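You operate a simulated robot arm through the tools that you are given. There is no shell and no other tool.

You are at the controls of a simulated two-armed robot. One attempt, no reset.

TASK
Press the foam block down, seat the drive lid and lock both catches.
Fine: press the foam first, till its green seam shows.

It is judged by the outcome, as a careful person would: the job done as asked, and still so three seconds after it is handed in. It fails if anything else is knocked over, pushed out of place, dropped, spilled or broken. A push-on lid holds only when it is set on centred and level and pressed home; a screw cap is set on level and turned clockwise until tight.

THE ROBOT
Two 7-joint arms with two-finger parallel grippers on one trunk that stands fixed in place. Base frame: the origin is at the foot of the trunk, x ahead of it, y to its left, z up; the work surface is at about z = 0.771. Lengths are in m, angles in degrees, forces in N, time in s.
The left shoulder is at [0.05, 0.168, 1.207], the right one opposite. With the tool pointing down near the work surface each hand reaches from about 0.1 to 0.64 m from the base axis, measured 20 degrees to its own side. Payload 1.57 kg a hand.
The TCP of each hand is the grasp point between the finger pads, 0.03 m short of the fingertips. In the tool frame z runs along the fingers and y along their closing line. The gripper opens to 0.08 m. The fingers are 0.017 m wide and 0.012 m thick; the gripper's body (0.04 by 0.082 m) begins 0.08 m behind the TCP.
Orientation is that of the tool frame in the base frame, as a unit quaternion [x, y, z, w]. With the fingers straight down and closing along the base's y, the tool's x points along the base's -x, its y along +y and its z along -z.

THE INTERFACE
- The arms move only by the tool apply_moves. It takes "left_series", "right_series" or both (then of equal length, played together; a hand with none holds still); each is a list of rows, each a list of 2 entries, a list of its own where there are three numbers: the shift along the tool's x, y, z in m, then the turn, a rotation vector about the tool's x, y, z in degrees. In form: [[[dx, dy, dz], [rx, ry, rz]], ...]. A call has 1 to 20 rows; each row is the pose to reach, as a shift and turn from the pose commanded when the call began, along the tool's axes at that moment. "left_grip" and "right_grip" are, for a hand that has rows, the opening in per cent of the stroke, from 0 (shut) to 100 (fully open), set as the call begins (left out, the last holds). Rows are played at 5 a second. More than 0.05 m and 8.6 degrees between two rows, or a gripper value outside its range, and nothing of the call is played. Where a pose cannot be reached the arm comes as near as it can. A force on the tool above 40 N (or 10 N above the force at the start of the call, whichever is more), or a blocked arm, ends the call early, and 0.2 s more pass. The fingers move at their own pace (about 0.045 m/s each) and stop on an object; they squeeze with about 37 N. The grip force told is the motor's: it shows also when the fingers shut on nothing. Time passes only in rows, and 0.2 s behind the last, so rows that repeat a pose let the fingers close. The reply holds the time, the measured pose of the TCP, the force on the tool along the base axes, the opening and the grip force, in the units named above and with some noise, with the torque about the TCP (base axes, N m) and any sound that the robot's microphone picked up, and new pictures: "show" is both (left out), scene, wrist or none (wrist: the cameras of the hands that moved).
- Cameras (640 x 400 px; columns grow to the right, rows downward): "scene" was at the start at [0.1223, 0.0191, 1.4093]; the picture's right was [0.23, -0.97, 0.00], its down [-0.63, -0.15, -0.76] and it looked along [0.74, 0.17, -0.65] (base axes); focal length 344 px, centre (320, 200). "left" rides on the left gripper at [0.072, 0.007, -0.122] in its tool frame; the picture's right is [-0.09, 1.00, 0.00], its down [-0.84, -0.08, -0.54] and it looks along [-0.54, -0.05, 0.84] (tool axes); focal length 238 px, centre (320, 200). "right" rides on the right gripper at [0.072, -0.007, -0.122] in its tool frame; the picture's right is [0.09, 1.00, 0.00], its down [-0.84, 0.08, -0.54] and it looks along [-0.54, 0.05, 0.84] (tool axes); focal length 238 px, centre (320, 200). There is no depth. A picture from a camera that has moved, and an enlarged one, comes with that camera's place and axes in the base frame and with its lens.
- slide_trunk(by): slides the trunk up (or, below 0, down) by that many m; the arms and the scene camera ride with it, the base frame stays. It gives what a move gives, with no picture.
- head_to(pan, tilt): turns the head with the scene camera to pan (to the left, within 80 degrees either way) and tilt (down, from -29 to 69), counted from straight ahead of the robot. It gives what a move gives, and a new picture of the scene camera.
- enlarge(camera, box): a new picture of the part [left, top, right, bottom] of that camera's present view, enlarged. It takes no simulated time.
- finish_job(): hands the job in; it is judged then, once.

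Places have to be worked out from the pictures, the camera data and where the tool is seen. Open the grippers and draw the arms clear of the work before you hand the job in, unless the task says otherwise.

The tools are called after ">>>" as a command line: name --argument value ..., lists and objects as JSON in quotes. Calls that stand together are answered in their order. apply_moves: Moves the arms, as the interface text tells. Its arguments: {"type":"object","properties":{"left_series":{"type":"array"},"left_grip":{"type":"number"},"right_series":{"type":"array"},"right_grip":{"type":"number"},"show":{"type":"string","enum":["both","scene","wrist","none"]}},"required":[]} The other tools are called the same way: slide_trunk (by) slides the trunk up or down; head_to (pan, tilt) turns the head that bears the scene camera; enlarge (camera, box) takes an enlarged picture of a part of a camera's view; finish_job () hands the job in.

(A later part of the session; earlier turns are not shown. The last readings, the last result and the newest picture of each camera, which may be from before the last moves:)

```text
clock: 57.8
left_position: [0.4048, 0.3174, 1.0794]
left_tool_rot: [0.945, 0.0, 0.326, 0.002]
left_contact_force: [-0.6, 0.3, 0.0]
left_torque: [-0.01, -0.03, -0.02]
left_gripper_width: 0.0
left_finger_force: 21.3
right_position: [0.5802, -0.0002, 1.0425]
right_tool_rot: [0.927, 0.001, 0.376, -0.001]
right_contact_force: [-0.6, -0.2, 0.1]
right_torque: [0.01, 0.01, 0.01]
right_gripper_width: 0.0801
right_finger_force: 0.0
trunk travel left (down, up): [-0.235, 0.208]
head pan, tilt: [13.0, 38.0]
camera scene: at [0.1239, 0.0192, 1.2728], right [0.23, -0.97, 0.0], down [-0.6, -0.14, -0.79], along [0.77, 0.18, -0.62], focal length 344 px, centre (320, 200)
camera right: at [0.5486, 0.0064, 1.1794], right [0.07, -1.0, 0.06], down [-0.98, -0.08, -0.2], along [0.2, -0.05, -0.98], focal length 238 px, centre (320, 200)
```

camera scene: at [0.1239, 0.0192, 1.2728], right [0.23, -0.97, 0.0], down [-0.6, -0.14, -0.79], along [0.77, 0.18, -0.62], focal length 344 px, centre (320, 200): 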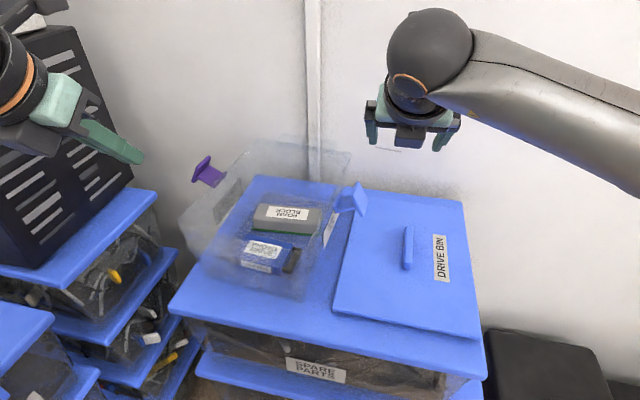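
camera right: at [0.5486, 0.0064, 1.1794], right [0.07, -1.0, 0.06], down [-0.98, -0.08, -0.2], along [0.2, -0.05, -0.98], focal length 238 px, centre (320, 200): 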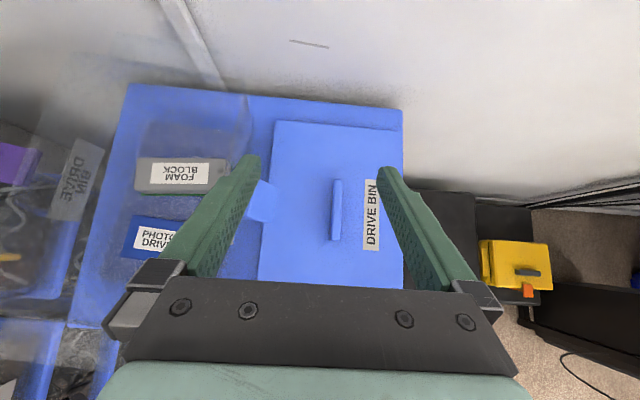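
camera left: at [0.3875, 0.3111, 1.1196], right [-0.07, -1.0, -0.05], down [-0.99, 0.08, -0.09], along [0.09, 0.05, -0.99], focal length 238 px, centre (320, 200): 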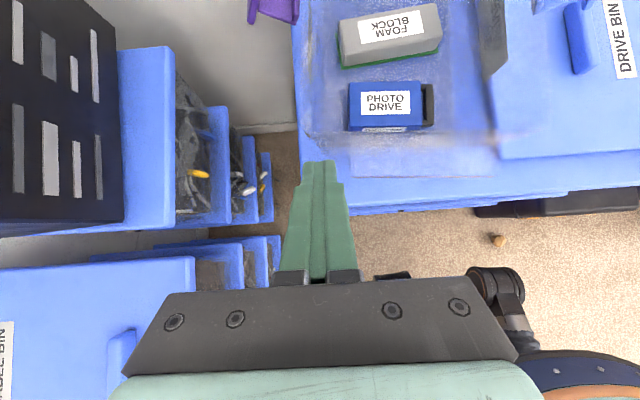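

The tilt is 44° with no reach problem. I'll draw the left hand back toward the body and test the right hand's reach over the bin's centre at z≈1.0, with no lid held.

>>> apply_moves --right_series '[[[-0.0013, -0.034, 0.0085], [0, 0, 0]], [[-0.0026, -0.068, 0.017], [0, 0, 0]], [[-0.0039, -0.102, 0.0255], [0, 0, 0]], [[-0.0051, -0.137, 0.034], [0, 0, 0]], [[-0.0064, -0.171, 0.0425], [0, 0, 0]], [[-0.0077, -0.205, 0.051], [0, 0, 0]], [[-0.0077, -0.205, 0.051], [0, 0, 0]]]' --left_series '[[[-0.016, -0.004, -0.0125], [0, 0, 0]], [[-0.032, -0.008, -0.025], [0, 0, 0]], [[-0.048, -0.012, -0.0375], [0, 0, 0]], [[-0.064, -0.016, -0.05], [0, 0, 0]], [[-0.079, -0.02, -0.0615], [0, 0, 0]], [[-0.079, -0.02, -0.0615], [0, 0, 0]], [[-0.079, -0.02, -0.0615], [0, 0, 0]]]' --show "both"

```text
clock: 59.4
left_position: [0.305, 0.3372, 1.0789]
left_tool_rot: [0.946, 0.0, 0.325, 0.001]
left_contact_force: [-0.3, 0.0, 0.5]
left_torque: [0.01, -0.01, 0.02]
left_gripper_width: 0.0003
left_finger_force: 21.6
right_position: [0.6061, 0.1392, 1.0129]
right_tool_rot: [0.927, 0.002, 0.376, 0.0]
right_contact_force: [-0.6, 0.8, 0.4]
right_torque: [-0.02, -0.01, 0.03]
right_gripper_width: 0.0801
right_finger_force: 0.1
right hand out of reach, approached as far as the arm can: row 5, 6, 7
trunk travel left (down, up): [-0.235, 0.208]
head pan, tilt: [13.0, 38.0]
camera scene: at [0.1239, 0.0193, 1.2728], right [0.23, -0.97, 0.0], down [-0.6, -0.14, -0.79], along [0.77, 0.18, -0.62], focal length 344 px, centre (320, 200)
camera right: at [0.5739, 0.1455, 1.1497], right [0.07, -1.0, 0.06], down [-0.98, -0.08, -0.19], along [0.2, -0.05, -0.98], focal length 238 px, centre (320, 200)
camera left: at [0.2879, 0.3301, 1.22], right [-0.07, -1.0, -0.05], down [-0.99, 0.08, -0.09], along [0.09, 0.05, -0.99], focal length 238 px, centre (320, 200)
```

scene: 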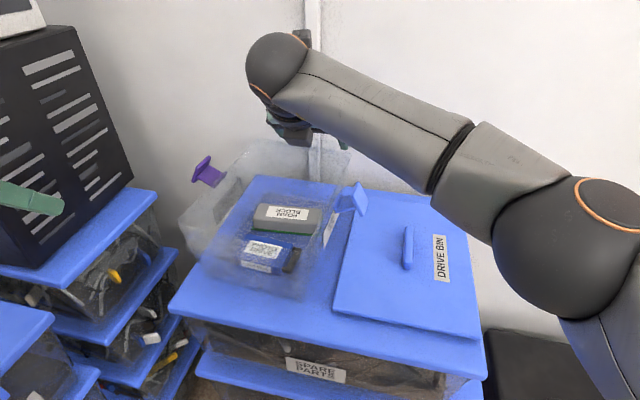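
right: 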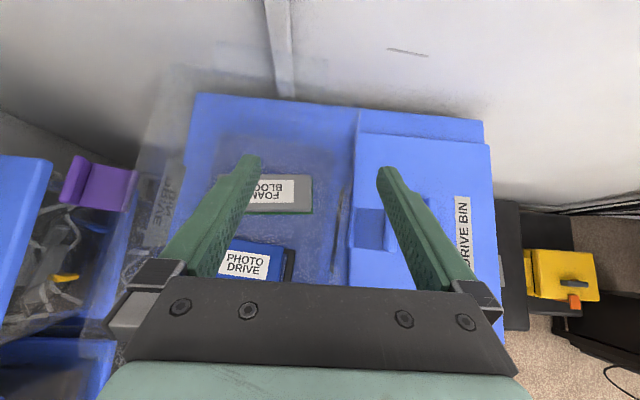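
left: 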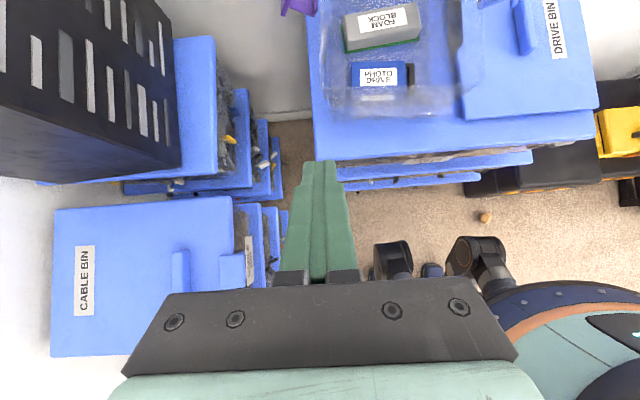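

The right hand can carry the lid to about (0.606, 0.139) but not to the bin's centre, so the left hand will have to finish the placing. I'll move the right hand back above the handle for a close plan view.

>>> apply_moves --right_series '[[[0.0, 0.04, 0.0], [0, 0, 0]], [[0.0, 0.08, 0.0], [0, 0, 0]], [[0.0, 0.12, 0.0], [0, 0, 0]], [[-0.01, 0.155, 0.01], [0, 0, 0]], [[-0.025, 0.182, 0.02], [0, 0, 0]], [[-0.0392, 0.182, 0.0317], [0, 0, 0]], [[-0.0392, 0.182, 0.0317], [0, 0, 0]]]' --show "both"

>>> enlarge --camera "right" --box '[200, 40, 440, 300]'

```text
clock: 61.0
left_position: [0.3055, 0.3348, 1.0797]
left_tool_rot: [0.946, 0.0, 0.325, 0.001]
left_contact_force: [-0.9, -0.3, 0.5]
left_torque: [0.01, 0.01, -0.02]
left_gripper_width: 0.0
left_finger_force: 21.8
right_position: [0.6009, -0.0445, 0.9612]
right_tool_rot: [0.927, 0.001, 0.375, 0.0]
right_contact_force: [0.3, 0.1, 0.6]
right_torque: [0.0, 0.0, 0.01]
right_gripper_width: 0.0798
right_finger_force: 0.2
trunk travel left (down, up): [-0.235, 0.208]
head pan, tilt: [13.0, 38.0]
camera scene: at [0.1239, 0.0192, 1.2728], right [0.22, -0.97, 0.0], down [-0.6, -0.14, -0.79], along [0.77, 0.18, -0.62], focal length 344 px, centre (320, 200)
camera right: at [0.5684, -0.0367, 1.0992], right [0.07, -1.0, 0.06], down [-0.98, -0.08, -0.19], along [0.2, -0.05, -0.98], focal length 238 px, centre (320, 200)
```

scene: 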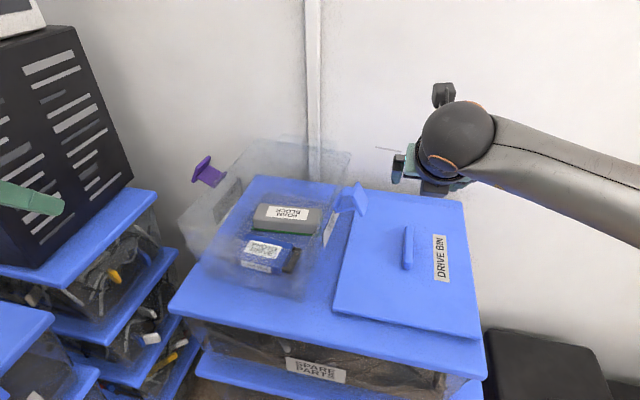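
right: 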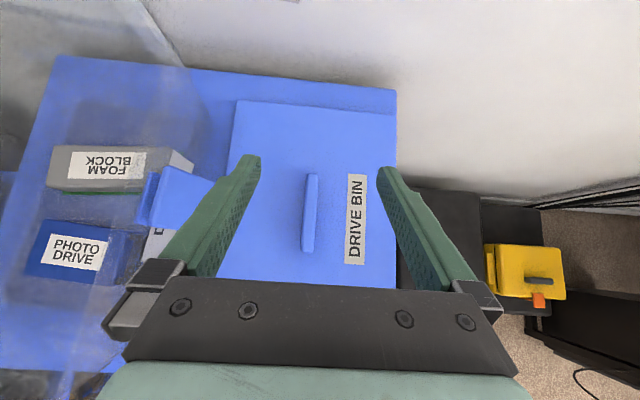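

```text
1.54 times, centred on (320, 170) of right
camera zoom: at [0.5684, -0.0367, 1.0992], right [0.07, -1.0, 0.06], down [-0.98, -0.08, -0.19], along [0.2, -0.05, -0.98], focal length 367 px, centre (320, 246)
```

zoom: 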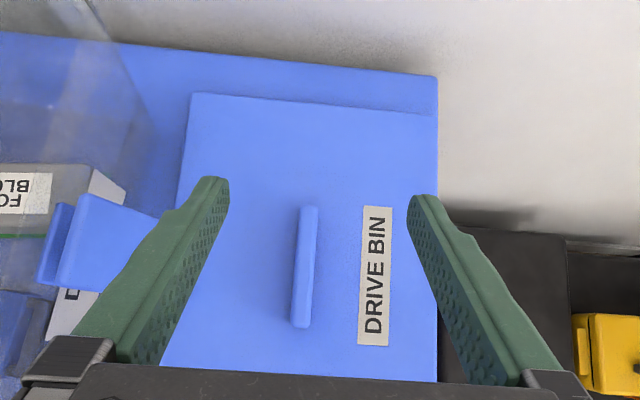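

The handle runs x 0.562–0.662 at y≈-0.040 and is about 15 mm thick; the lid's yaw is about +1°. I'll check the handle's height in the scene view.

>>> enlarge --camera "scene" --box '[320, 170, 500, 350]'

>>> enlarge --camera "scene" --box '[380, 210, 460, 290]'

```text
2.22 times, centred on (410, 260) of scene
camera zoom: at [0.1239, 0.0192, 1.2728], right [0.22, -0.97, 0.0], down [-0.6, -0.14, -0.79], along [0.77, 0.18, -0.62], focal length 765 px, centre (120, 67)
```

zoom: 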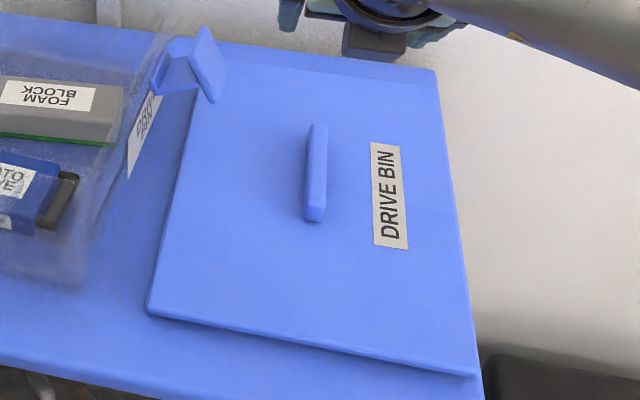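

```text
5.00 times, centred on (420, 250) of scene
camera zoom: at [0.1239, 0.0192, 1.2728], right [0.22, -0.97, 0.0], down [-0.6, -0.14, -0.79], along [0.77, 0.18, -0.62], focal length 1722 px, centre (-180, -50)
```

zoom: 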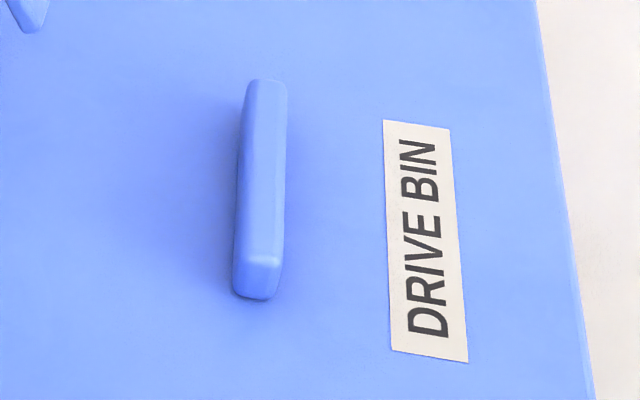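

The handle is about 24 mm tall (top near z≈0.807) and the lid about 10 mm thick. Before moving the lid, I'll dry-run the left hand at the handover spot, about (0.60, 0.14, 1.0) at 50° pitch.

>>> apply_moves --left_series '[[[0.021, 0.021, 0.032], [0, 3, 0]], [[0.042, 0.042, 0.064], [0, 6, 0]], [[0.063, 0.064, 0.0965], [0, 9, 0]], [[0.0838, 0.085, 0.1287], [0, 12, 0]], [[0.108, 0.112, 0.157], [0, 12, 0]], [[0.133, 0.14, 0.186], [0, 12, 0]], [[0.158, 0.167, 0.215], [0, 12, 0]], [[0.1835, 0.195, 0.2442], [0, 12, 0]], [[0.1835, 0.195, 0.2442], [0, 12, 0]]]' --show "both"

```text
clock: 63.0
left_position: [0.6008, 0.1401, 0.9994]
left_tool_rot: [0.906, 0.001, 0.423, 0.0]
left_contact_force: [-0.5, 0.3, 0.5]
left_torque: [0.02, 0.01, -0.01]
left_gripper_width: 0.0002
left_finger_force: 21.2
right_position: [0.6008, -0.0433, 0.9623]
right_tool_rot: [0.926, 0.001, 0.377, 0.0]
right_contact_force: [0.3, 0.1, -0.3]
right_torque: [-0.02, -0.01, -0.03]
right_gripper_width: 0.0799
right_finger_force: 0.0
trunk travel left (down, up): [-0.235, 0.208]
head pan, tilt: [13.0, 38.0]
camera scene: at [0.124, 0.019, 1.2728], right [0.22, -0.97, 0.0], down [-0.6, -0.14, -0.79], along [0.77, 0.18, -0.62], focal length 344 px, centre (320, 200)
camera left: at [0.5536, 0.1338, 1.1332], right [-0.06, -1.0, -0.07], down [-0.95, 0.08, -0.29], along [0.3, 0.05, -0.95], focal length 238 px, centre (320, 200)
```

scene: 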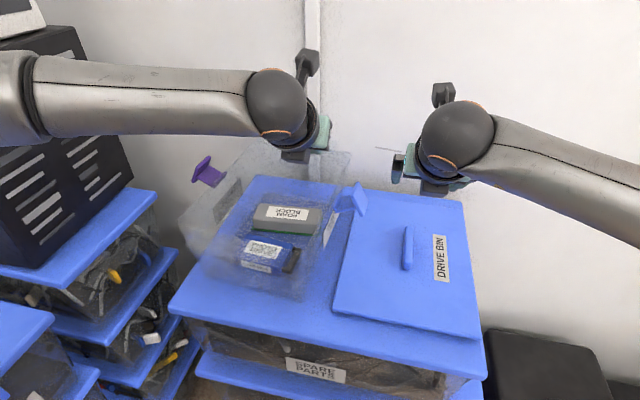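
left: 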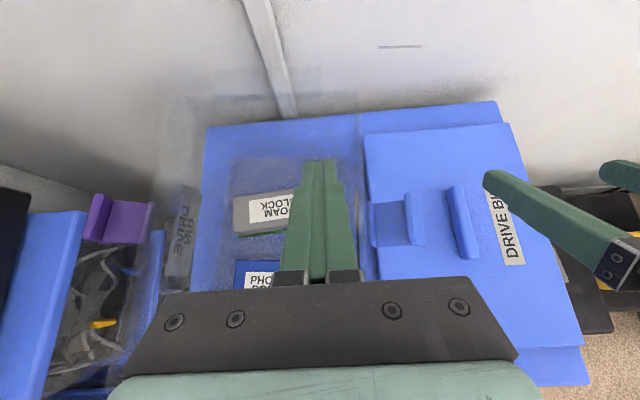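

The left hand reaches (0.60, 0.14) at 50° with no warning, more than expected. I'll move the right hand away and see whether the left can get all the way to the handle at y≈-0.04.

>>> apply_moves --right_series '[[[-0.0075, 0.027, -0.0282], [0, 0, 0]], [[-0.015, 0.053, -0.0564], [0, 0, 0]], [[-0.0226, 0.08, -0.0846], [0, 0, 0]], [[-0.03, 0.107, -0.1128], [0, 0, 0]], [[-0.0376, 0.133, -0.141], [0, 0, 0]], [[-0.0451, 0.16, -0.1692], [0, 0, 0]]]' --show "none"

>>> apply_moves --left_series '[[[0.001, 0.03, 0.0013], [0, 0, 0]], [[0.002, 0.06, 0.0026], [0, 0, 0]], [[0.003, 0.09, 0.0039], [0, 0, 0]], [[0.0043, 0.12, 0.0051], [0, 0, 0]], [[0.0054, 0.15, 0.0064], [0, 0, 0]], [[0.0064, 0.18, 0.0077], [0, 0, 0]], [[0.0064, 0.18, 0.0077], [0, 0, 0]]]' --show "both"

```text
clock: 64.4
left_position: [0.5988, 0.1397, 0.9987]
left_tool_rot: [0.906, 0.0, 0.423, 0.001]
left_contact_force: [-0.2, 0.0, -0.2]
left_torque: [0.02, -0.01, 0.0]
left_gripper_width: 0.0001
left_finger_force: 21.1
right_position: [0.4503, -0.2036, 1.0531]
right_tool_rot: [0.926, 0.002, 0.376, 0.0]
right_contact_force: [-0.1, -0.6, 0.6]
right_torque: [-0.02, -0.01, -0.05]
right_gripper_width: 0.0802
right_finger_force: 0.1
trunk travel left (down, up): [-0.235, 0.208]
head pan, tilt: [13.0, 38.0]
```

```text
clock: 66.0
left_position: [0.5548, 0.1137, 1.0104]
left_tool_rot: [0.906, 0.0, 0.422, 0.0]
left_contact_force: [-0.6, 0.2, 0.4]
left_torque: [0.01, 0.0, 0.0]
left_gripper_width: 0.0001
left_finger_force: 21.6
left hand out of reach, approached as far as the arm can: row 1, 2, 3, 4, 5, 6, 7
right_position: [0.4509, -0.2045, 1.0521]
right_tool_rot: [0.926, 0.002, 0.376, 0.0]
right_contact_force: [-0.5, -0.6, -0.7]
right_torque: [0.02, -0.05, 0.01]
right_gripper_width: 0.0802
right_finger_force: 0.0
trunk travel left (down, up): [-0.235, 0.208]
head pan, tilt: [13.0, 38.0]
camera scene: at [0.1238, 0.0191, 1.2728], right [0.22, -0.97, 0.0], down [-0.6, -0.14, -0.79], along [0.77, 0.18, -0.62], focal length 344 px, centre (320, 200)
camera left: at [0.5085, 0.1067, 1.1452], right [-0.06, -1.0, -0.07], down [-0.95, 0.08, -0.29], along [0.3, 0.05, -0.95], focal length 238 px, centre (320, 200)
```

scene: 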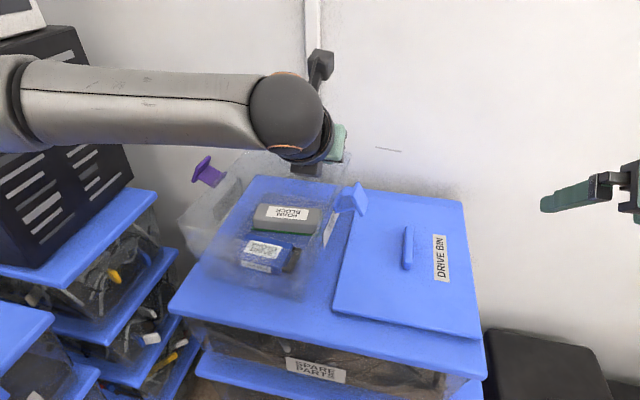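
left: 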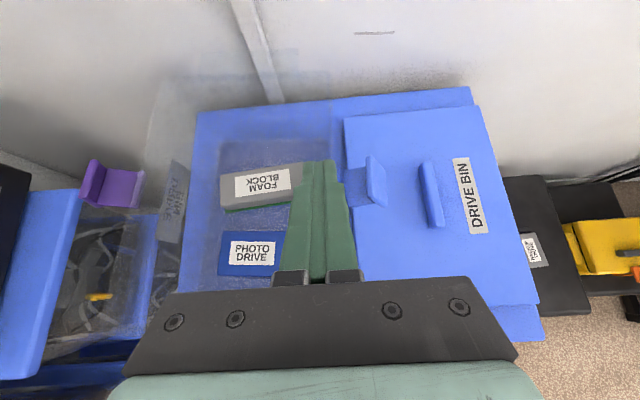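

The left's inward limit is about y≈0.13–0.14 at x≈0.6, so the handover works like this: the right hand sets the lid down on the bin offset to y≈0.145, then the left regrasps and centres it (bin centre ≈ (0.608, 0.2145), yaw ≈ -4°). I'll retreat the left hand with its gripper open and bring the right hand over the handle at 50° pitch.

>>> apply_moves --left_series '[[[-0.0143, -0.026, -0.0288], [0, 0, 0]], [[-0.0286, -0.0525, -0.0575], [0, 0, 0]], [[-0.0429, -0.079, -0.0863], [0, 0, 0]], [[-0.0572, -0.105, -0.115], [0, 0, 0]], [[-0.0715, -0.131, -0.1438], [0, 0, 0]], [[-0.0858, -0.158, -0.1726], [0, 0, 0]], [[-0.1001, -0.184, -0.2013], [0, 0, 0]], [[-0.1144, -0.21, -0.2301], [0, 0, 0]]]' --left_grip 100 --right_series '[[[0.0013, -0.0206, 0.0243], [0, 0, 0]], [[0.0027, -0.0411, 0.0486], [0, 1, 0]], [[0.004, -0.0617, 0.0729], [0, 2, 0]], [[0.0054, -0.0823, 0.0972], [0, 3, 0]], [[0.0067, -0.1028, 0.1215], [0, 4, 0]], [[0.0081, -0.1234, 0.1458], [0, 5, 0]], [[0.0094, -0.1439, 0.1701], [0, 6, 0]], [[0.0108, -0.1645, 0.1944], [0, 6, 0]]]' --right_grip 100 --show "both"

```text
clock: 67.8
left_position: [0.3171, 0.3352, 1.0871]
left_tool_rot: [0.91, 0.0, 0.415, 0.001]
left_contact_force: [-2.5, -0.6, 3.0]
left_torque: [-0.03, 0.09, -0.03]
left_gripper_width: 0.0799
left_finger_force: 0.0
left hand out of reach, approached as far as the arm can: row 6, 7, 8
right_position: [0.5938, -0.0393, 0.9223]
right_tool_rot: [0.905, 0.001, 0.425, -0.001]
right_contact_force: [1.0, 0.4, 0.9]
right_torque: [-0.07, -0.01, 0.0]
right_gripper_width: 0.0801
right_finger_force: 0.0
trunk travel left (down, up): [-0.235, 0.208]
head pan, tilt: [13.0, 38.0]
camera scene: at [0.1226, 0.0191, 1.2731], right [0.22, -0.97, 0.0], down [-0.6, -0.14, -0.79], along [0.77, 0.18, -0.61], focal length 344 px, centre (320, 200)
camera right: at [0.5468, -0.0326, 1.0547], right [0.06, -1.0, 0.07], down [-0.95, -0.08, -0.3], along [0.3, -0.05, -0.95], focal length 238 px, centre (320, 200)
camera left: at [0.272, 0.3291, 1.2222], right [-0.06, -1.0, -0.07], down [-0.96, 0.08, -0.28], along [0.28, 0.05, -0.96], focal length 238 px, centre (320, 200)
```

scene: 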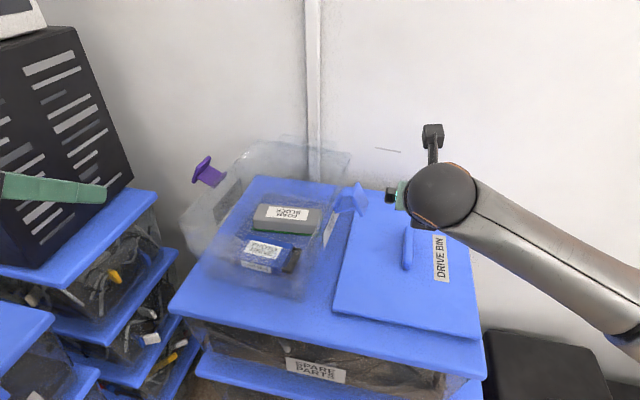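
right: 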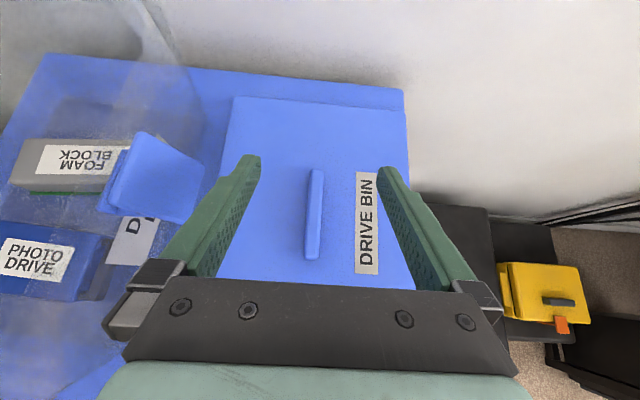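
left: 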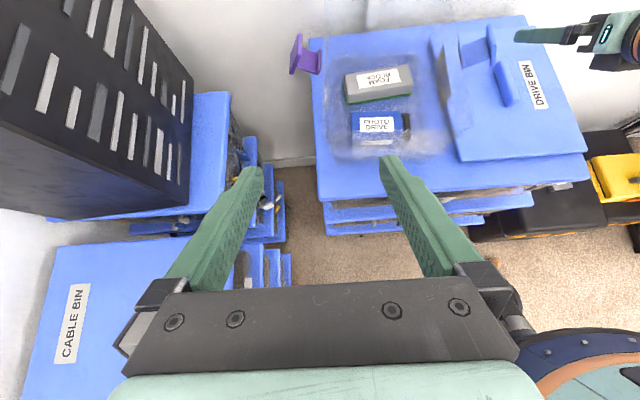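

The right fingers straddle the handle nicely. The left hand reads a small force near the robot's own body, so I'll ease it forward a little while the right descends partway.

>>> apply_moves --right_series '[[[-0.0192, 0, 0.016], [0, 0, 0]], [[-0.0385, 0, 0.0319], [0, 0, 0]], [[-0.0538, 0, 0.0447], [0, 0, 0]], [[-0.0538, 0, 0.0447], [0, 0, 0]]]' --left_series '[[[0.012, -0.01, 0.0145], [0, 0, 0]], [[0.024, -0.02, 0.029], [0, 0, 0]], [[0.032, -0.03, 0.038], [0, 0, 0]], [[0.032, -0.03, 0.038], [0, 0, 0]]]' --show "both"

>>> enlarge --camera "right" --box '[180, 100, 460, 280]'

>>> enlarge --camera "scene" --box '[320, 130, 520, 280]'

```text
clock: 68.8
left_position: [0.3673, 0.365, 1.0899]
left_tool_rot: [0.906, -0.001, 0.423, 0.001]
left_contact_force: [-0.2, 0.2, -0.2]
left_torque: [0.0, -0.01, 0.0]
left_gripper_width: 0.0799
left_finger_force: 0.0
right_position: [0.5935, -0.0402, 0.8506]
right_tool_rot: [0.906, 0.001, 0.424, 0.001]
right_contact_force: [0.0, -0.8, 0.0]
right_torque: [-0.02, -0.04, 0.01]
right_gripper_width: 0.08
right_finger_force: 0.1
trunk travel left (down, up): [-0.235, 0.208]
head pan, tilt: [13.0, 38.0]
camera scene: at [0.1239, 0.0191, 1.2728], right [0.22, -0.97, 0.0], down [-0.6, -0.14, -0.79], along [0.77, 0.18, -0.62], focal length 344 px, centre (320, 200)
camera right: at [0.5472, -0.033, 0.9832], right [0.06, -1.0, 0.07], down [-0.95, -0.08, -0.3], along [0.3, -0.05, -0.95], focal length 238 px, centre (320, 200)
camera left: at [0.3201, 0.359, 1.2253], right [-0.06, -1.0, -0.07], down [-0.95, 0.08, -0.29], along [0.3, 0.05, -0.95], focal length 238 px, centre (320, 200)
```

scene: 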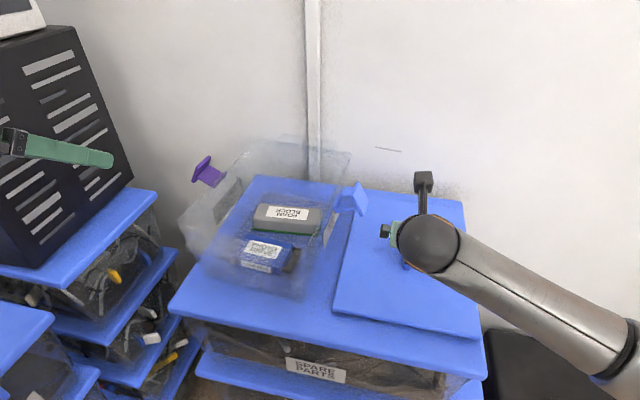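
right: 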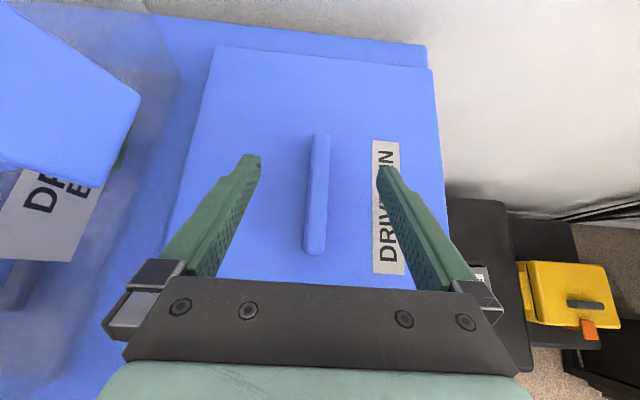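
left: 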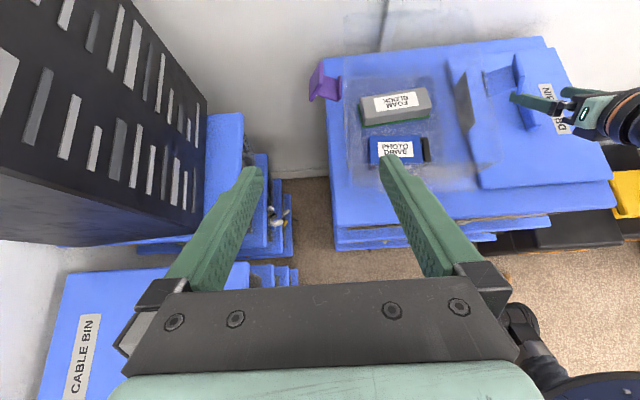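

```text
2.22 times, centred on (320, 190) of right
camera zoom: at [0.5472, -0.033, 0.9832], right [0.06, -1.0, 0.07], down [-0.95, -0.08, -0.3], along [0.3, -0.05, -0.95], focal length 530 px, centre (320, 222)
```

zoom: 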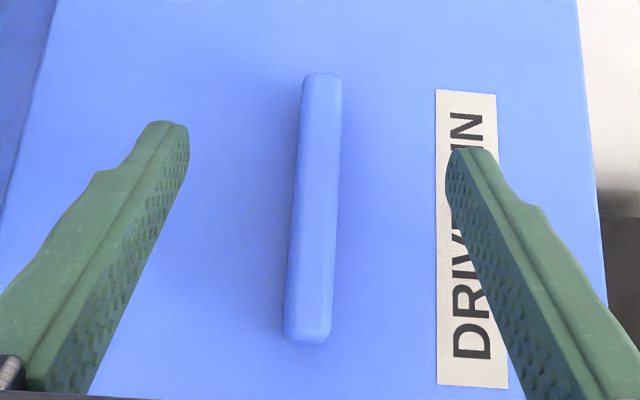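

```text
2.67 times, centred on (420, 205) of scene
camera zoom: at [0.1239, 0.0191, 1.2728], right [0.22, -0.97, 0.0], down [-0.6, -0.14, -0.79], along [0.77, 0.18, -0.62], focal length 918 px, centre (53, 187)
```

zoom: 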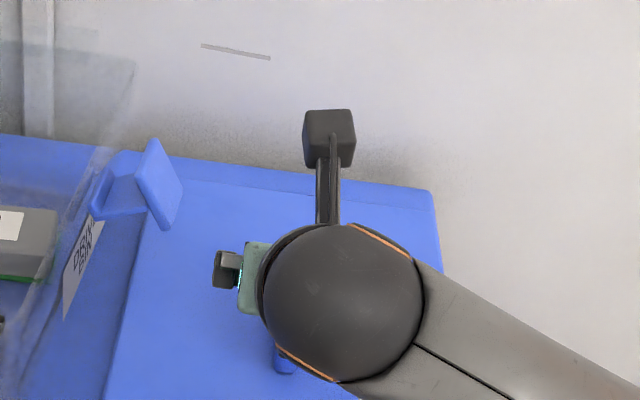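

The handle is centred between the fingers at y=-0.040. I'll descend to z≈0.813 and watch the force.

>>> apply_moves --right_series '[[[-0.0154, 0, 0.0128], [0, 0, 0]], [[-0.0231, 0, 0.0191], [0, 0, 0]], [[-0.0289, 0, 0.024], [0, 0, 0]], [[-0.0289, 0, 0.024], [0, 0, 0]]]' --show "wrist"

```text
clock: 69.8
left_position: [0.3652, 0.3647, 1.091]
left_tool_rot: [0.906, 0.001, 0.424, 0.0]
left_contact_force: [0.1, -0.2, 0.6]
left_torque: [-0.03, 0.0, 0.03]
left_gripper_width: 0.0801
left_finger_force: 0.0
right_position: [0.5941, -0.0385, 0.8147]
right_tool_rot: [0.905, 0.001, 0.426, 0.0]
right_contact_force: [-0.3, 0.2, 5.5]
right_torque: [-0.06, -0.09, 0.03]
right_gripper_width: 0.0799
right_finger_force: 0.1
trunk travel left (down, up): [-0.235, 0.208]
head pan, tilt: [13.0, 38.0]
camera right: at [0.5474, -0.0325, 0.9477], right [0.06, -1.0, 0.07], down [-0.95, -0.08, -0.3], along [0.3, -0.05, -0.95], focal length 238 px, centre (320, 200)
```

right: 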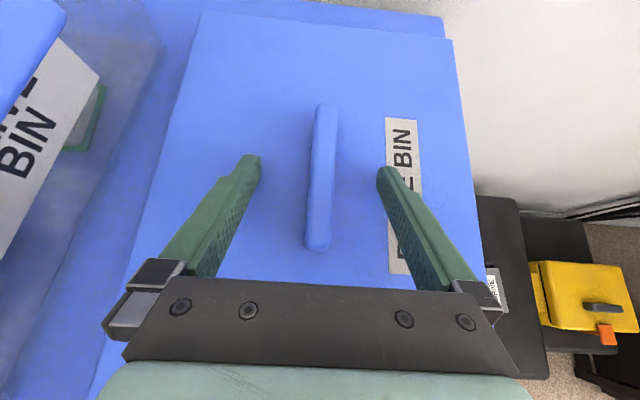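

The tips just touched the lid top (so it's near z≈0.789). I'll back off 2.5 mm and close on the handle.

>>> apply_moves --right_series '[[[0.0019, 0, -0.0016], [0, 0, 0]], [[0.0019, 0, -0.0016], [0, 0, 0]], [[0.0019, 0, -0.0016], [0, 0, 0]], [[0.0019, 0, -0.0016], [0, 0, 0]], [[0.0019, 0, -0.0016], [0, 0, 0]], [[0.0019, 0, -0.0016], [0, 0, 0]]]' --right_grip 0 --show "wrist"

```text
clock: 71.2
left_position: [0.3665, 0.3645, 1.0901]
left_tool_rot: [0.906, 0.0, 0.423, 0.002]
left_contact_force: [-0.2, -0.5, -0.2]
left_torque: [0.0, 0.05, 0.0]
left_gripper_width: 0.0803
left_finger_force: 0.0
right_position: [0.5944, -0.0392, 0.8161]
right_tool_rot: [0.906, 0.001, 0.424, 0.0]
right_contact_force: [-0.6, 0.2, -0.5]
right_torque: [0.0, 0.05, 0.02]
right_gripper_width: 0.0156
right_finger_force: 31.1
trunk travel left (down, up): [-0.235, 0.208]
head pan, tilt: [13.0, 38.0]
camera right: at [0.5479, -0.0326, 0.9484], right [0.06, -1.0, 0.07], down [-0.95, -0.08, -0.29], along [0.3, -0.05, -0.95], focal length 238 px, centre (320, 200)
```

right: 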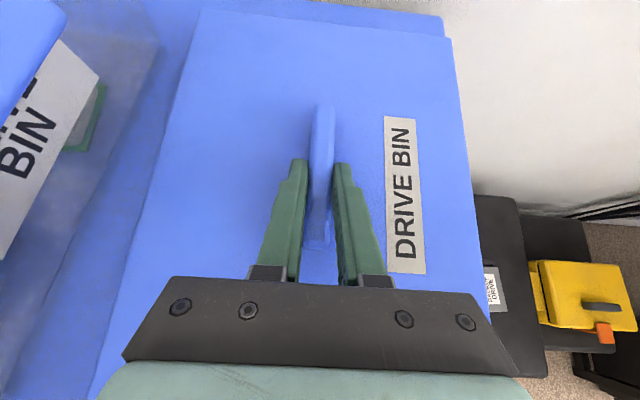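

The handle is held (15.6 mm between the pads, grip near its middle). I'll lift 2.5 cm and check the weight and whether the lid stays level.

>>> apply_moves --right_series '[[[0.0077, 0, -0.0064], [0, 0, 0]], [[0.0154, 0, -0.0128], [0, 0, 0]], [[0.0192, 0, -0.016], [0, 0, 0]], [[0.0192, 0, -0.016], [0, 0, 0]]]' --show "both"

```text
clock: 72.2
left_position: [0.3672, 0.3659, 1.091]
left_tool_rot: [0.906, 0.0, 0.422, 0.001]
left_contact_force: [-0.7, 0.7, 0.1]
left_torque: [0.01, 0.0, 0.0]
left_gripper_width: 0.0803
left_finger_force: 0.1
right_position: [0.5945, -0.0398, 0.8413]
right_tool_rot: [0.906, 0.001, 0.424, -0.001]
right_contact_force: [0.6, -0.6, -2.1]
right_torque: [-0.01, 0.04, -0.03]
right_gripper_width: 0.0155
right_finger_force: 31.3
trunk travel left (down, up): [-0.235, 0.208]
head pan, tilt: [13.0, 38.0]
camera scene: at [0.124, 0.0191, 1.2728], right [0.23, -0.97, 0.0], down [-0.6, -0.14, -0.79], along [0.77, 0.18, -0.62], focal length 344 px, centre (320, 200)
camera right: at [0.5477, -0.0325, 0.9737], right [0.06, -1.0, 0.07], down [-0.95, -0.08, -0.3], along [0.3, -0.05, -0.95], focal length 238 px, centre (320, 200)
```

scene: 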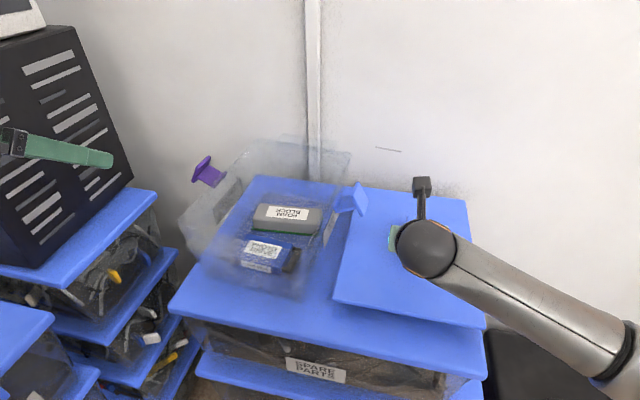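
right: 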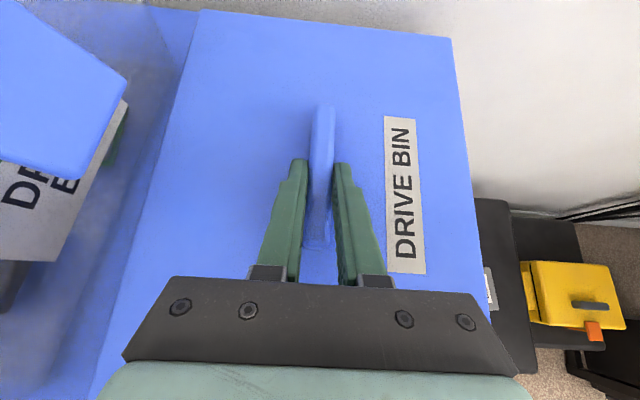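

The lid is held level and weighs about 2 N. I'll shift it 7.5 cm toward -y to clear the blue catch above its edge, then lift it to z≈1.0.

>>> apply_moves --right_series '[[[0.0, 0.038, 0.0], [0, 0, 0]], [[0.0, 0.075, 0.0], [0, 0, 0]], [[0.0, 0.075, 0.0], [0, 0, 0]], [[0.0317, 0.075, -0.0263], [0, 0, 0]], [[0.0635, 0.075, -0.0527], [0, 0, 0]], [[0.0952, 0.075, -0.079], [0, 0, 0]], [[0.1269, 0.075, -0.1053], [0, 0, 0]], [[0.1269, 0.075, -0.1053], [0, 0, 0]]]' --show "both"

```text
clock: 74.0
left_position: [0.3666, 0.3655, 1.0908]
left_tool_rot: [0.906, 0.0, 0.422, 0.001]
left_contact_force: [0.5, 0.2, 0.4]
left_torque: [-0.01, -0.02, -0.04]
left_gripper_width: 0.08
left_finger_force: 0.1
right_position: [0.5952, -0.1129, 1.0053]
right_tool_rot: [0.906, 0.001, 0.424, 0.0]
right_contact_force: [-0.9, 0.1, -1.8]
right_torque: [0.03, 0.02, 0.0]
right_gripper_width: 0.0155
right_finger_force: 32.0
trunk travel left (down, up): [-0.235, 0.208]
head pan, tilt: [13.0, 38.0]
camera scene: at [0.124, 0.0191, 1.2728], right [0.23, -0.97, 0.0], down [-0.6, -0.14, -0.79], along [0.77, 0.18, -0.62], focal length 344 px, centre (320, 200)
camera right: at [0.548, -0.107, 1.1386], right [0.06, -1.0, 0.07], down [-0.95, -0.08, -0.29], along [0.3, -0.05, -0.95], focal length 238 px, centre (320, 200)
```

scene: 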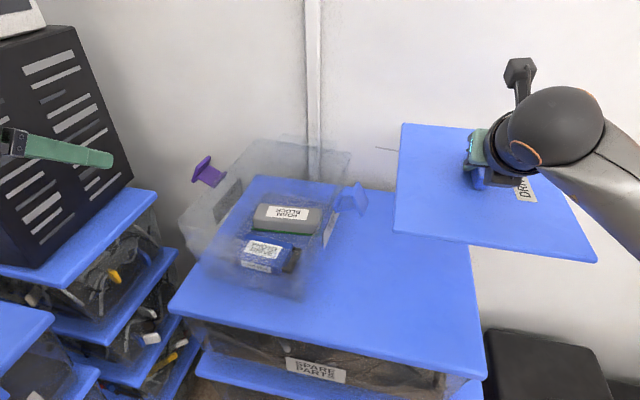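
right: 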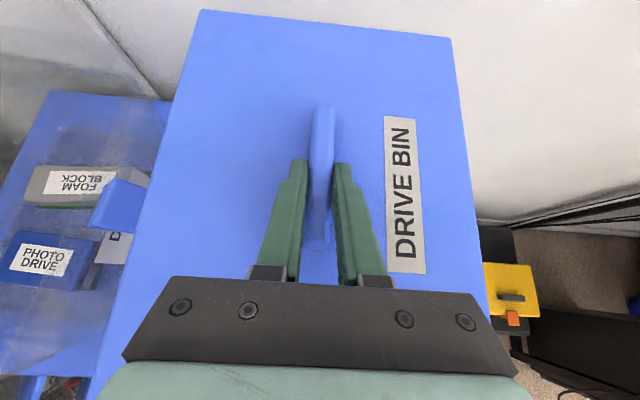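

The lid is level at about z=0.96 (underside), clear of the rim and catches. Now I carry it toward +y over the bin to y≈0.14.

>>> apply_moves --right_series '[[[-0.0003, -0.042, -0.0004], [0, 0, 0]], [[-0.0006, -0.084, -0.0008], [0, 0, 0]], [[-0.001, -0.127, -0.0012], [0, 0, 0]], [[-0.0013, -0.169, -0.0015], [0, 0, 0]], [[-0.0016, -0.211, -0.0019], [0, 0, 0]], [[-0.0019, -0.253, -0.0023], [0, 0, 0]], [[-0.0019, -0.253, -0.0023], [0, 0, 0]]]' --show "both"

```text
clock: 75.6
left_position: [0.3669, 0.3645, 1.0923]
left_tool_rot: [0.906, 0.001, 0.423, 0.0]
left_contact_force: [-0.1, 0.3, -0.2]
left_torque: [-0.02, -0.01, -0.01]
left_gripper_width: 0.0799
left_finger_force: 0.0
right_position: [0.5896, 0.1405, 1.005]
right_tool_rot: [0.906, 0.001, 0.424, -0.001]
right_contact_force: [-0.2, 0.3, -1.6]
right_torque: [-0.02, 0.02, -0.01]
right_gripper_width: 0.0152
right_finger_force: 30.8
trunk travel left (down, up): [-0.235, 0.208]
head pan, tilt: [13.0, 38.0]
camera scene: at [0.124, 0.0193, 1.2728], right [0.23, -0.97, 0.0], down [-0.6, -0.14, -0.79], along [0.77, 0.18, -0.62], focal length 344 px, centre (320, 200)
camera right: at [0.5436, 0.1469, 1.1378], right [0.06, -1.0, 0.07], down [-0.95, -0.08, -0.3], along [0.3, -0.05, -0.95], focal length 238 px, centre (320, 200)
```

scene: 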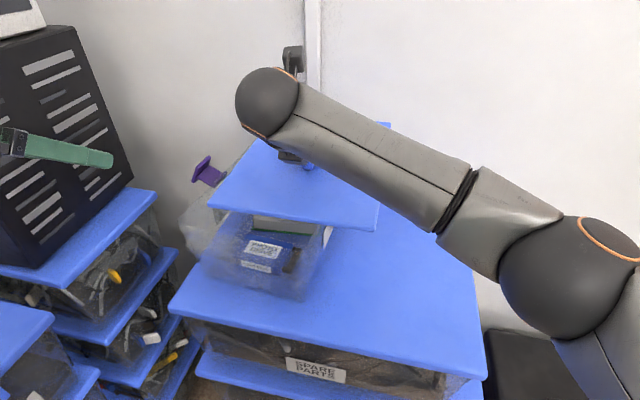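
right: 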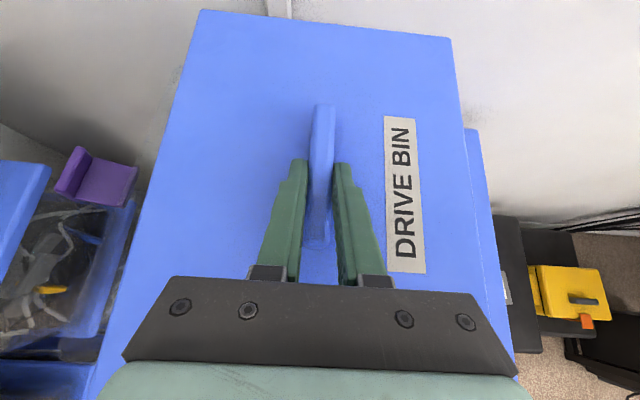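

It reached y=0.1405 without a warning. I'll see how much farther it can go.

>>> apply_moves --right_series '[[[0.0, -0.015, 0.0], [0, 0, 0]], [[0.0, -0.03, 0.0], [0, 0, 0]], [[0.0, -0.03, 0.0], [0, 0, 0]]]' --show "scene"

```text
clock: 76.4
left_position: [0.3672, 0.3652, 1.0921]
left_tool_rot: [0.906, 0.001, 0.422, 0.001]
left_contact_force: [0.4, -0.1, -0.2]
left_torque: [0.0, 0.0, 0.0]
left_gripper_width: 0.0801
left_finger_force: 0.1
right_position: [0.5907, 0.1605, 1.0037]
right_tool_rot: [0.906, 0.001, 0.424, -0.001]
right_contact_force: [1.1, 0.6, -1.8]
right_torque: [-0.01, 0.02, -0.01]
right_gripper_width: 0.0157
right_finger_force: 31.2
right hand out of reach, approached as far as the arm can: row 2, 3
trunk travel left (down, up): [-0.235, 0.208]
head pan, tilt: [13.0, 38.0]
camera scene: at [0.1239, 0.0192, 1.2728], right [0.22, -0.97, 0.0], down [-0.6, -0.14, -0.79], along [0.77, 0.18, -0.62], focal length 344 px, centre (320, 200)
```

scene: 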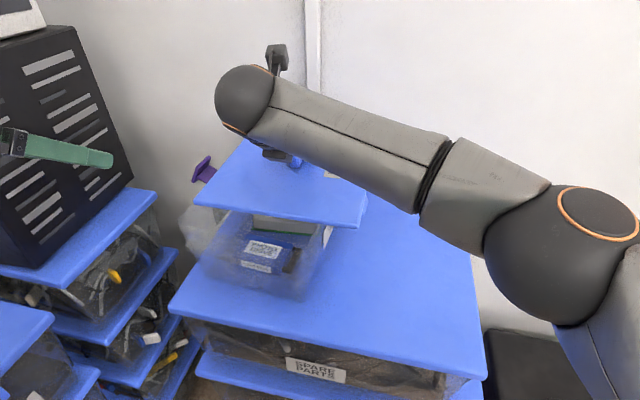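

The right hand reaches y≈0.16 with the lid. I'll lower it gently onto the rim there (the lid's centre of mass stays well inside the rim's support), watching the force.

>>> apply_moves --right_series '[[[-0.0115, 0, 0.0096], [0, 0, 0]], [[-0.0231, 0, 0.0191], [0, 0, 0]], [[-0.0269, 0, 0.0223], [0, 0, 0]], [[-0.0269, 0, 0.0223], [0, 0, 0]]]' --show "both"

>>> enlarge --camera "scene" --box '[160, 110, 400, 310]'

```text
clock: 77.4
left_position: [0.3659, 0.3647, 1.0917]
left_tool_rot: [0.906, 0.001, 0.423, 0.001]
left_contact_force: [-0.2, 0.2, 0.1]
left_torque: [-0.01, -0.02, -0.01]
left_gripper_width: 0.08
left_finger_force: 0.0
right_position: [0.5897, 0.1615, 0.9722]
right_tool_rot: [0.905, 0.002, 0.426, 0.0]
right_contact_force: [-2.5, 3.5, 10.1]
right_torque: [-0.96, 0.28, -0.27]
right_gripper_width: 0.016
right_finger_force: 31.1
trunk travel left (down, up): [-0.235, 0.208]
head pan, tilt: [13.0, 38.0]
camera scene: at [0.1227, 0.0193, 1.2731], right [0.23, -0.97, 0.0], down [-0.6, -0.14, -0.79], along [0.77, 0.18, -0.61], focal length 344 px, centre (320, 200)
camera right: at [0.5426, 0.1684, 1.1045], right [0.06, -1.0, 0.07], down [-0.95, -0.08, -0.3], along [0.3, -0.05, -0.95], focal length 238 px, centre (320, 200)
```

scene: 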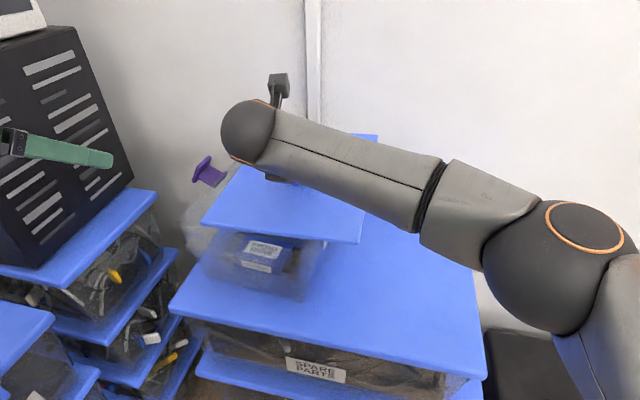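
right: 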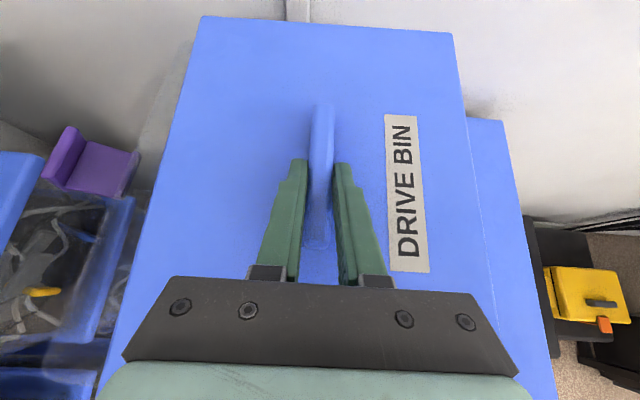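

```text
2.00 times, centred on (280, 210) of scene
camera zoom: at [0.1227, 0.0193, 1.2731], right [0.23, -0.97, 0.0], down [-0.6, -0.14, -0.79], along [0.77, 0.18, -0.61], focal length 689 px, centre (400, 180)
```

zoom: 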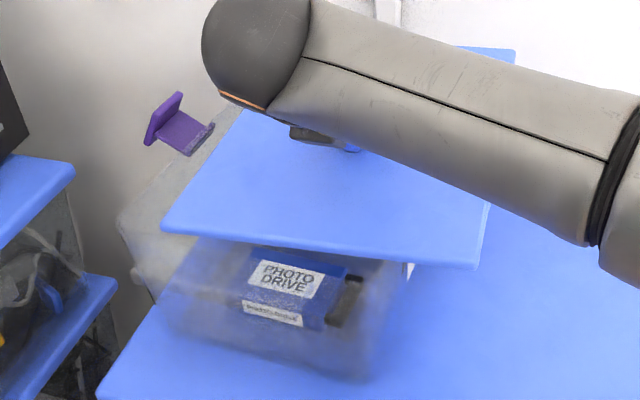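

Contact came at the blue catch's plate top (torque puts it at y≈0.075, with the lid's underside at z≈0.927), slightly above the rim. I'll roll the lid about 3° so its left side comes down to the rim before releasing.

>>> apply_moves --right_series '[[[0.0023, 0, -0.0019], [-0.7, 0, -0.9]], [[0.0019, 0, -0.0016], [-1.4, 0, -1.75]], [[0.0012, 0, -0.001], [-2.17, 0, -2.61]], [[0.0004, 0, -0.0003], [-2.17, 0, -2.61]], [[0.0004, 0, -0.0003], [-2.17, 0, -2.61]]]' --show "both"

>>> enlarge --camera "scene" --box '[160, 110, 400, 310]'

```text
clock: 78.6
left_position: [0.3654, 0.3651, 1.0912]
left_tool_rot: [0.906, 0.002, 0.423, 0.0]
left_contact_force: [-0.1, 0.6, -0.3]
left_torque: [0.02, 0.02, -0.04]
left_gripper_width: 0.0797
left_finger_force: 0.0
right_position: [0.5947, 0.1535, 0.9699]
right_tool_rot: [0.906, 0.013, 0.423, 0.027]
right_contact_force: [0.4, -0.1, -1.9]
right_torque: [-0.01, 0.05, 0.01]
right_gripper_width: 0.0157
right_finger_force: 31.6
right hand out of reach, approached as far as the arm can: row 2, 3, 4, 5
trunk travel left (down, up): [-0.235, 0.208]
head pan, tilt: [13.0, 38.0]
camera scene: at [0.124, 0.0193, 1.2728], right [0.22, -0.97, 0.0], down [-0.6, -0.14, -0.79], along [0.77, 0.18, -0.62], focal length 344 px, centre (320, 200)
camera right: at [0.5475, 0.1676, 1.1022], right [0.06, -0.99, 0.13], down [-0.95, -0.1, -0.29], along [0.3, -0.11, -0.95], focal length 238 px, centre (320, 200)
```

scene: 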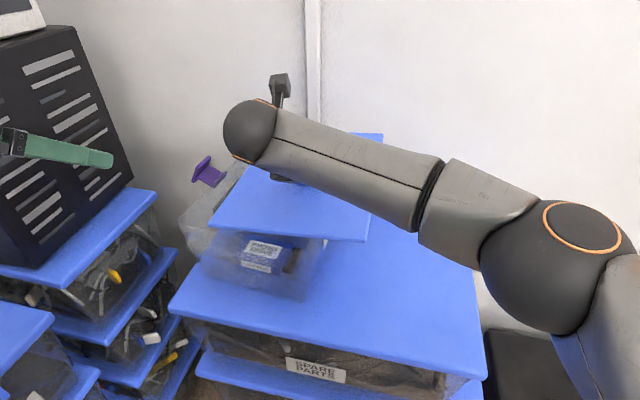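
right: 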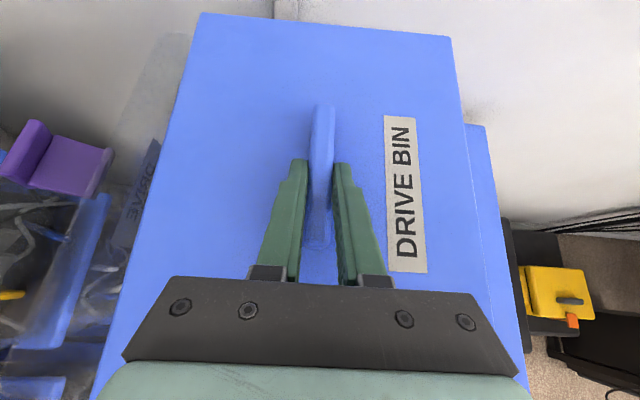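

```text
2.00 times, centred on (280, 210) of scene
camera zoom: at [0.124, 0.0193, 1.2728], right [0.22, -0.97, 0.0], down [-0.6, -0.14, -0.79], along [0.77, 0.18, -0.62], focal length 689 px, centre (400, 180)
```

zoom: 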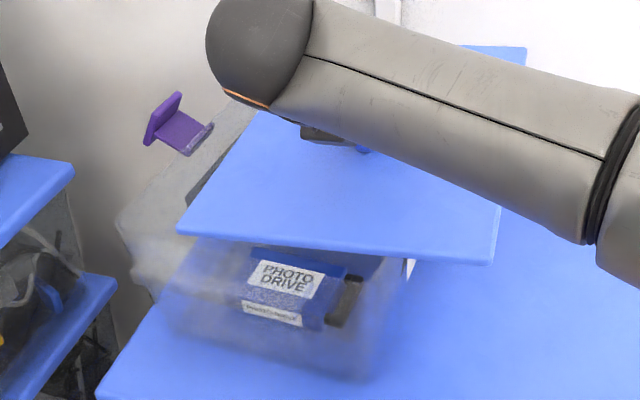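

Now it's floating just above both supports, rolled about 3.4°. I'll lower it a few millimetres until it rests.

>>> apply_moves --right_series '[[[-0.0015, 0, 0.0013], [0, 0, 0]], [[-0.0031, 0, 0.0026], [0, 0, 0]], [[-0.0038, 0, 0.0032], [0, 0, 0]], [[-0.0038, 0, 0.0032], [0, 0, 0]]]' --show "none"

```text
clock: 79.6
left_position: [0.3657, 0.3657, 1.0909]
left_tool_rot: [0.906, 0.001, 0.424, 0.001]
left_contact_force: [-0.1, 0.4, -0.3]
left_torque: [0.0, 0.01, 0.02]
left_gripper_width: 0.0799
left_finger_force: 0.1
right_position: [0.5937, 0.1522, 0.9658]
right_tool_rot: [0.905, 0.014, 0.425, 0.027]
right_contact_force: [0.1, 2.4, 9.6]
right_torque: [-0.89, 0.21, -0.06]
right_gripper_width: 0.0158
right_finger_force: 31.0
trunk travel left (down, up): [-0.235, 0.208]
head pan, tilt: [13.0, 38.0]
```

The right side rests on the catch, and the left edge is a few millimetres above the rim. I'll unload slightly, then open the fingers a little so the lid settles gently.

>>> apply_moves --right_series '[[[0.0019, 0, -0.0016], [0, 0, 0]], [[0.0019, 0, -0.0016], [0, 0, 0]]]' --show "none"

>>> apply_moves --right_series '[[[0.0, 0, 0.0], [0, 0, 0]], [[0.0, 0, 0.0], [0, 0, 0]], [[0.0, 0, 0.0], [0, 0, 0]]]' --right_grip 32 --show "both"

```text
clock: 80.2
left_position: [0.3667, 0.3652, 1.0908]
left_tool_rot: [0.907, 0.001, 0.422, 0.0]
left_contact_force: [-0.3, 0.2, -0.1]
left_torque: [0.05, 0.0, 0.01]
left_gripper_width: 0.0801
left_finger_force: 0.0
right_position: [0.5928, 0.1523, 0.968]
right_tool_rot: [0.905, 0.014, 0.423, 0.026]
right_contact_force: [0.2, 1.1, 3.4]
right_torque: [-0.36, 0.01, -0.02]
right_gripper_width: 0.0158
right_finger_force: 31.5
trunk travel left (down, up): [-0.235, 0.208]
head pan, tilt: [13.0, 38.0]
```

```text
clock: 81.0
left_position: [0.3664, 0.3652, 1.0915]
left_tool_rot: [0.906, 0.0, 0.423, 0.001]
left_contact_force: [0.0, 0.3, -0.1]
left_torque: [0.0, -0.01, 0.0]
left_gripper_width: 0.08
left_finger_force: 0.1
right_position: [0.5933, 0.1525, 0.9671]
right_tool_rot: [0.906, 0.013, 0.423, 0.027]
right_contact_force: [0.8, -0.1, 0.0]
right_torque: [0.0, -0.01, 0.03]
right_gripper_width: 0.0258
right_finger_force: 0.1
trunk travel left (down, up): [-0.235, 0.208]
head pan, tilt: [13.0, 38.0]
camera scene: at [0.1239, 0.0191, 1.2728], right [0.22, -0.97, 0.0], down [-0.6, -0.14, -0.79], along [0.77, 0.18, -0.62], focal length 344 px, centre (320, 200)
camera right: at [0.5472, 0.1672, 1.1004], right [0.06, -0.99, 0.13], down [-0.95, -0.1, -0.29], along [0.3, -0.11, -0.95], focal length 238 px, centre (320, 200)
```

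scene: 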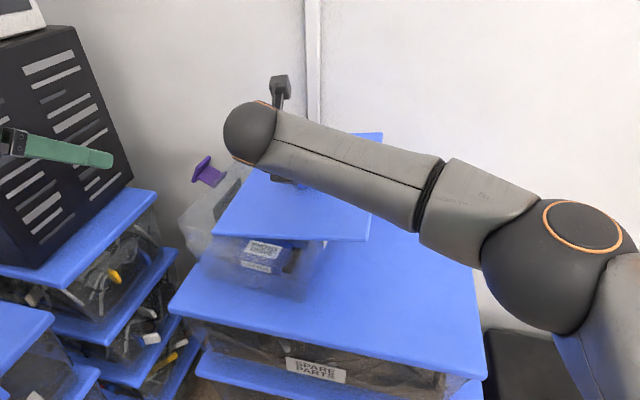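
right: 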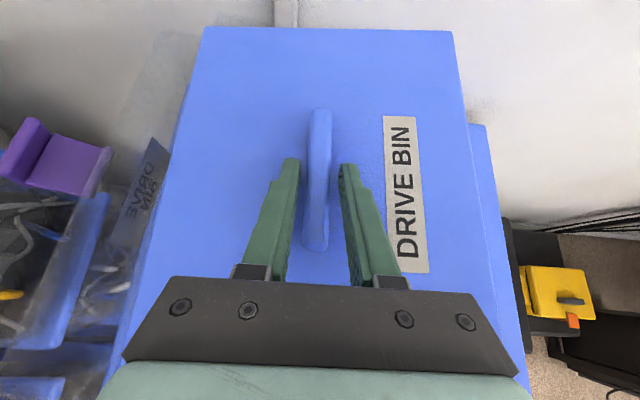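

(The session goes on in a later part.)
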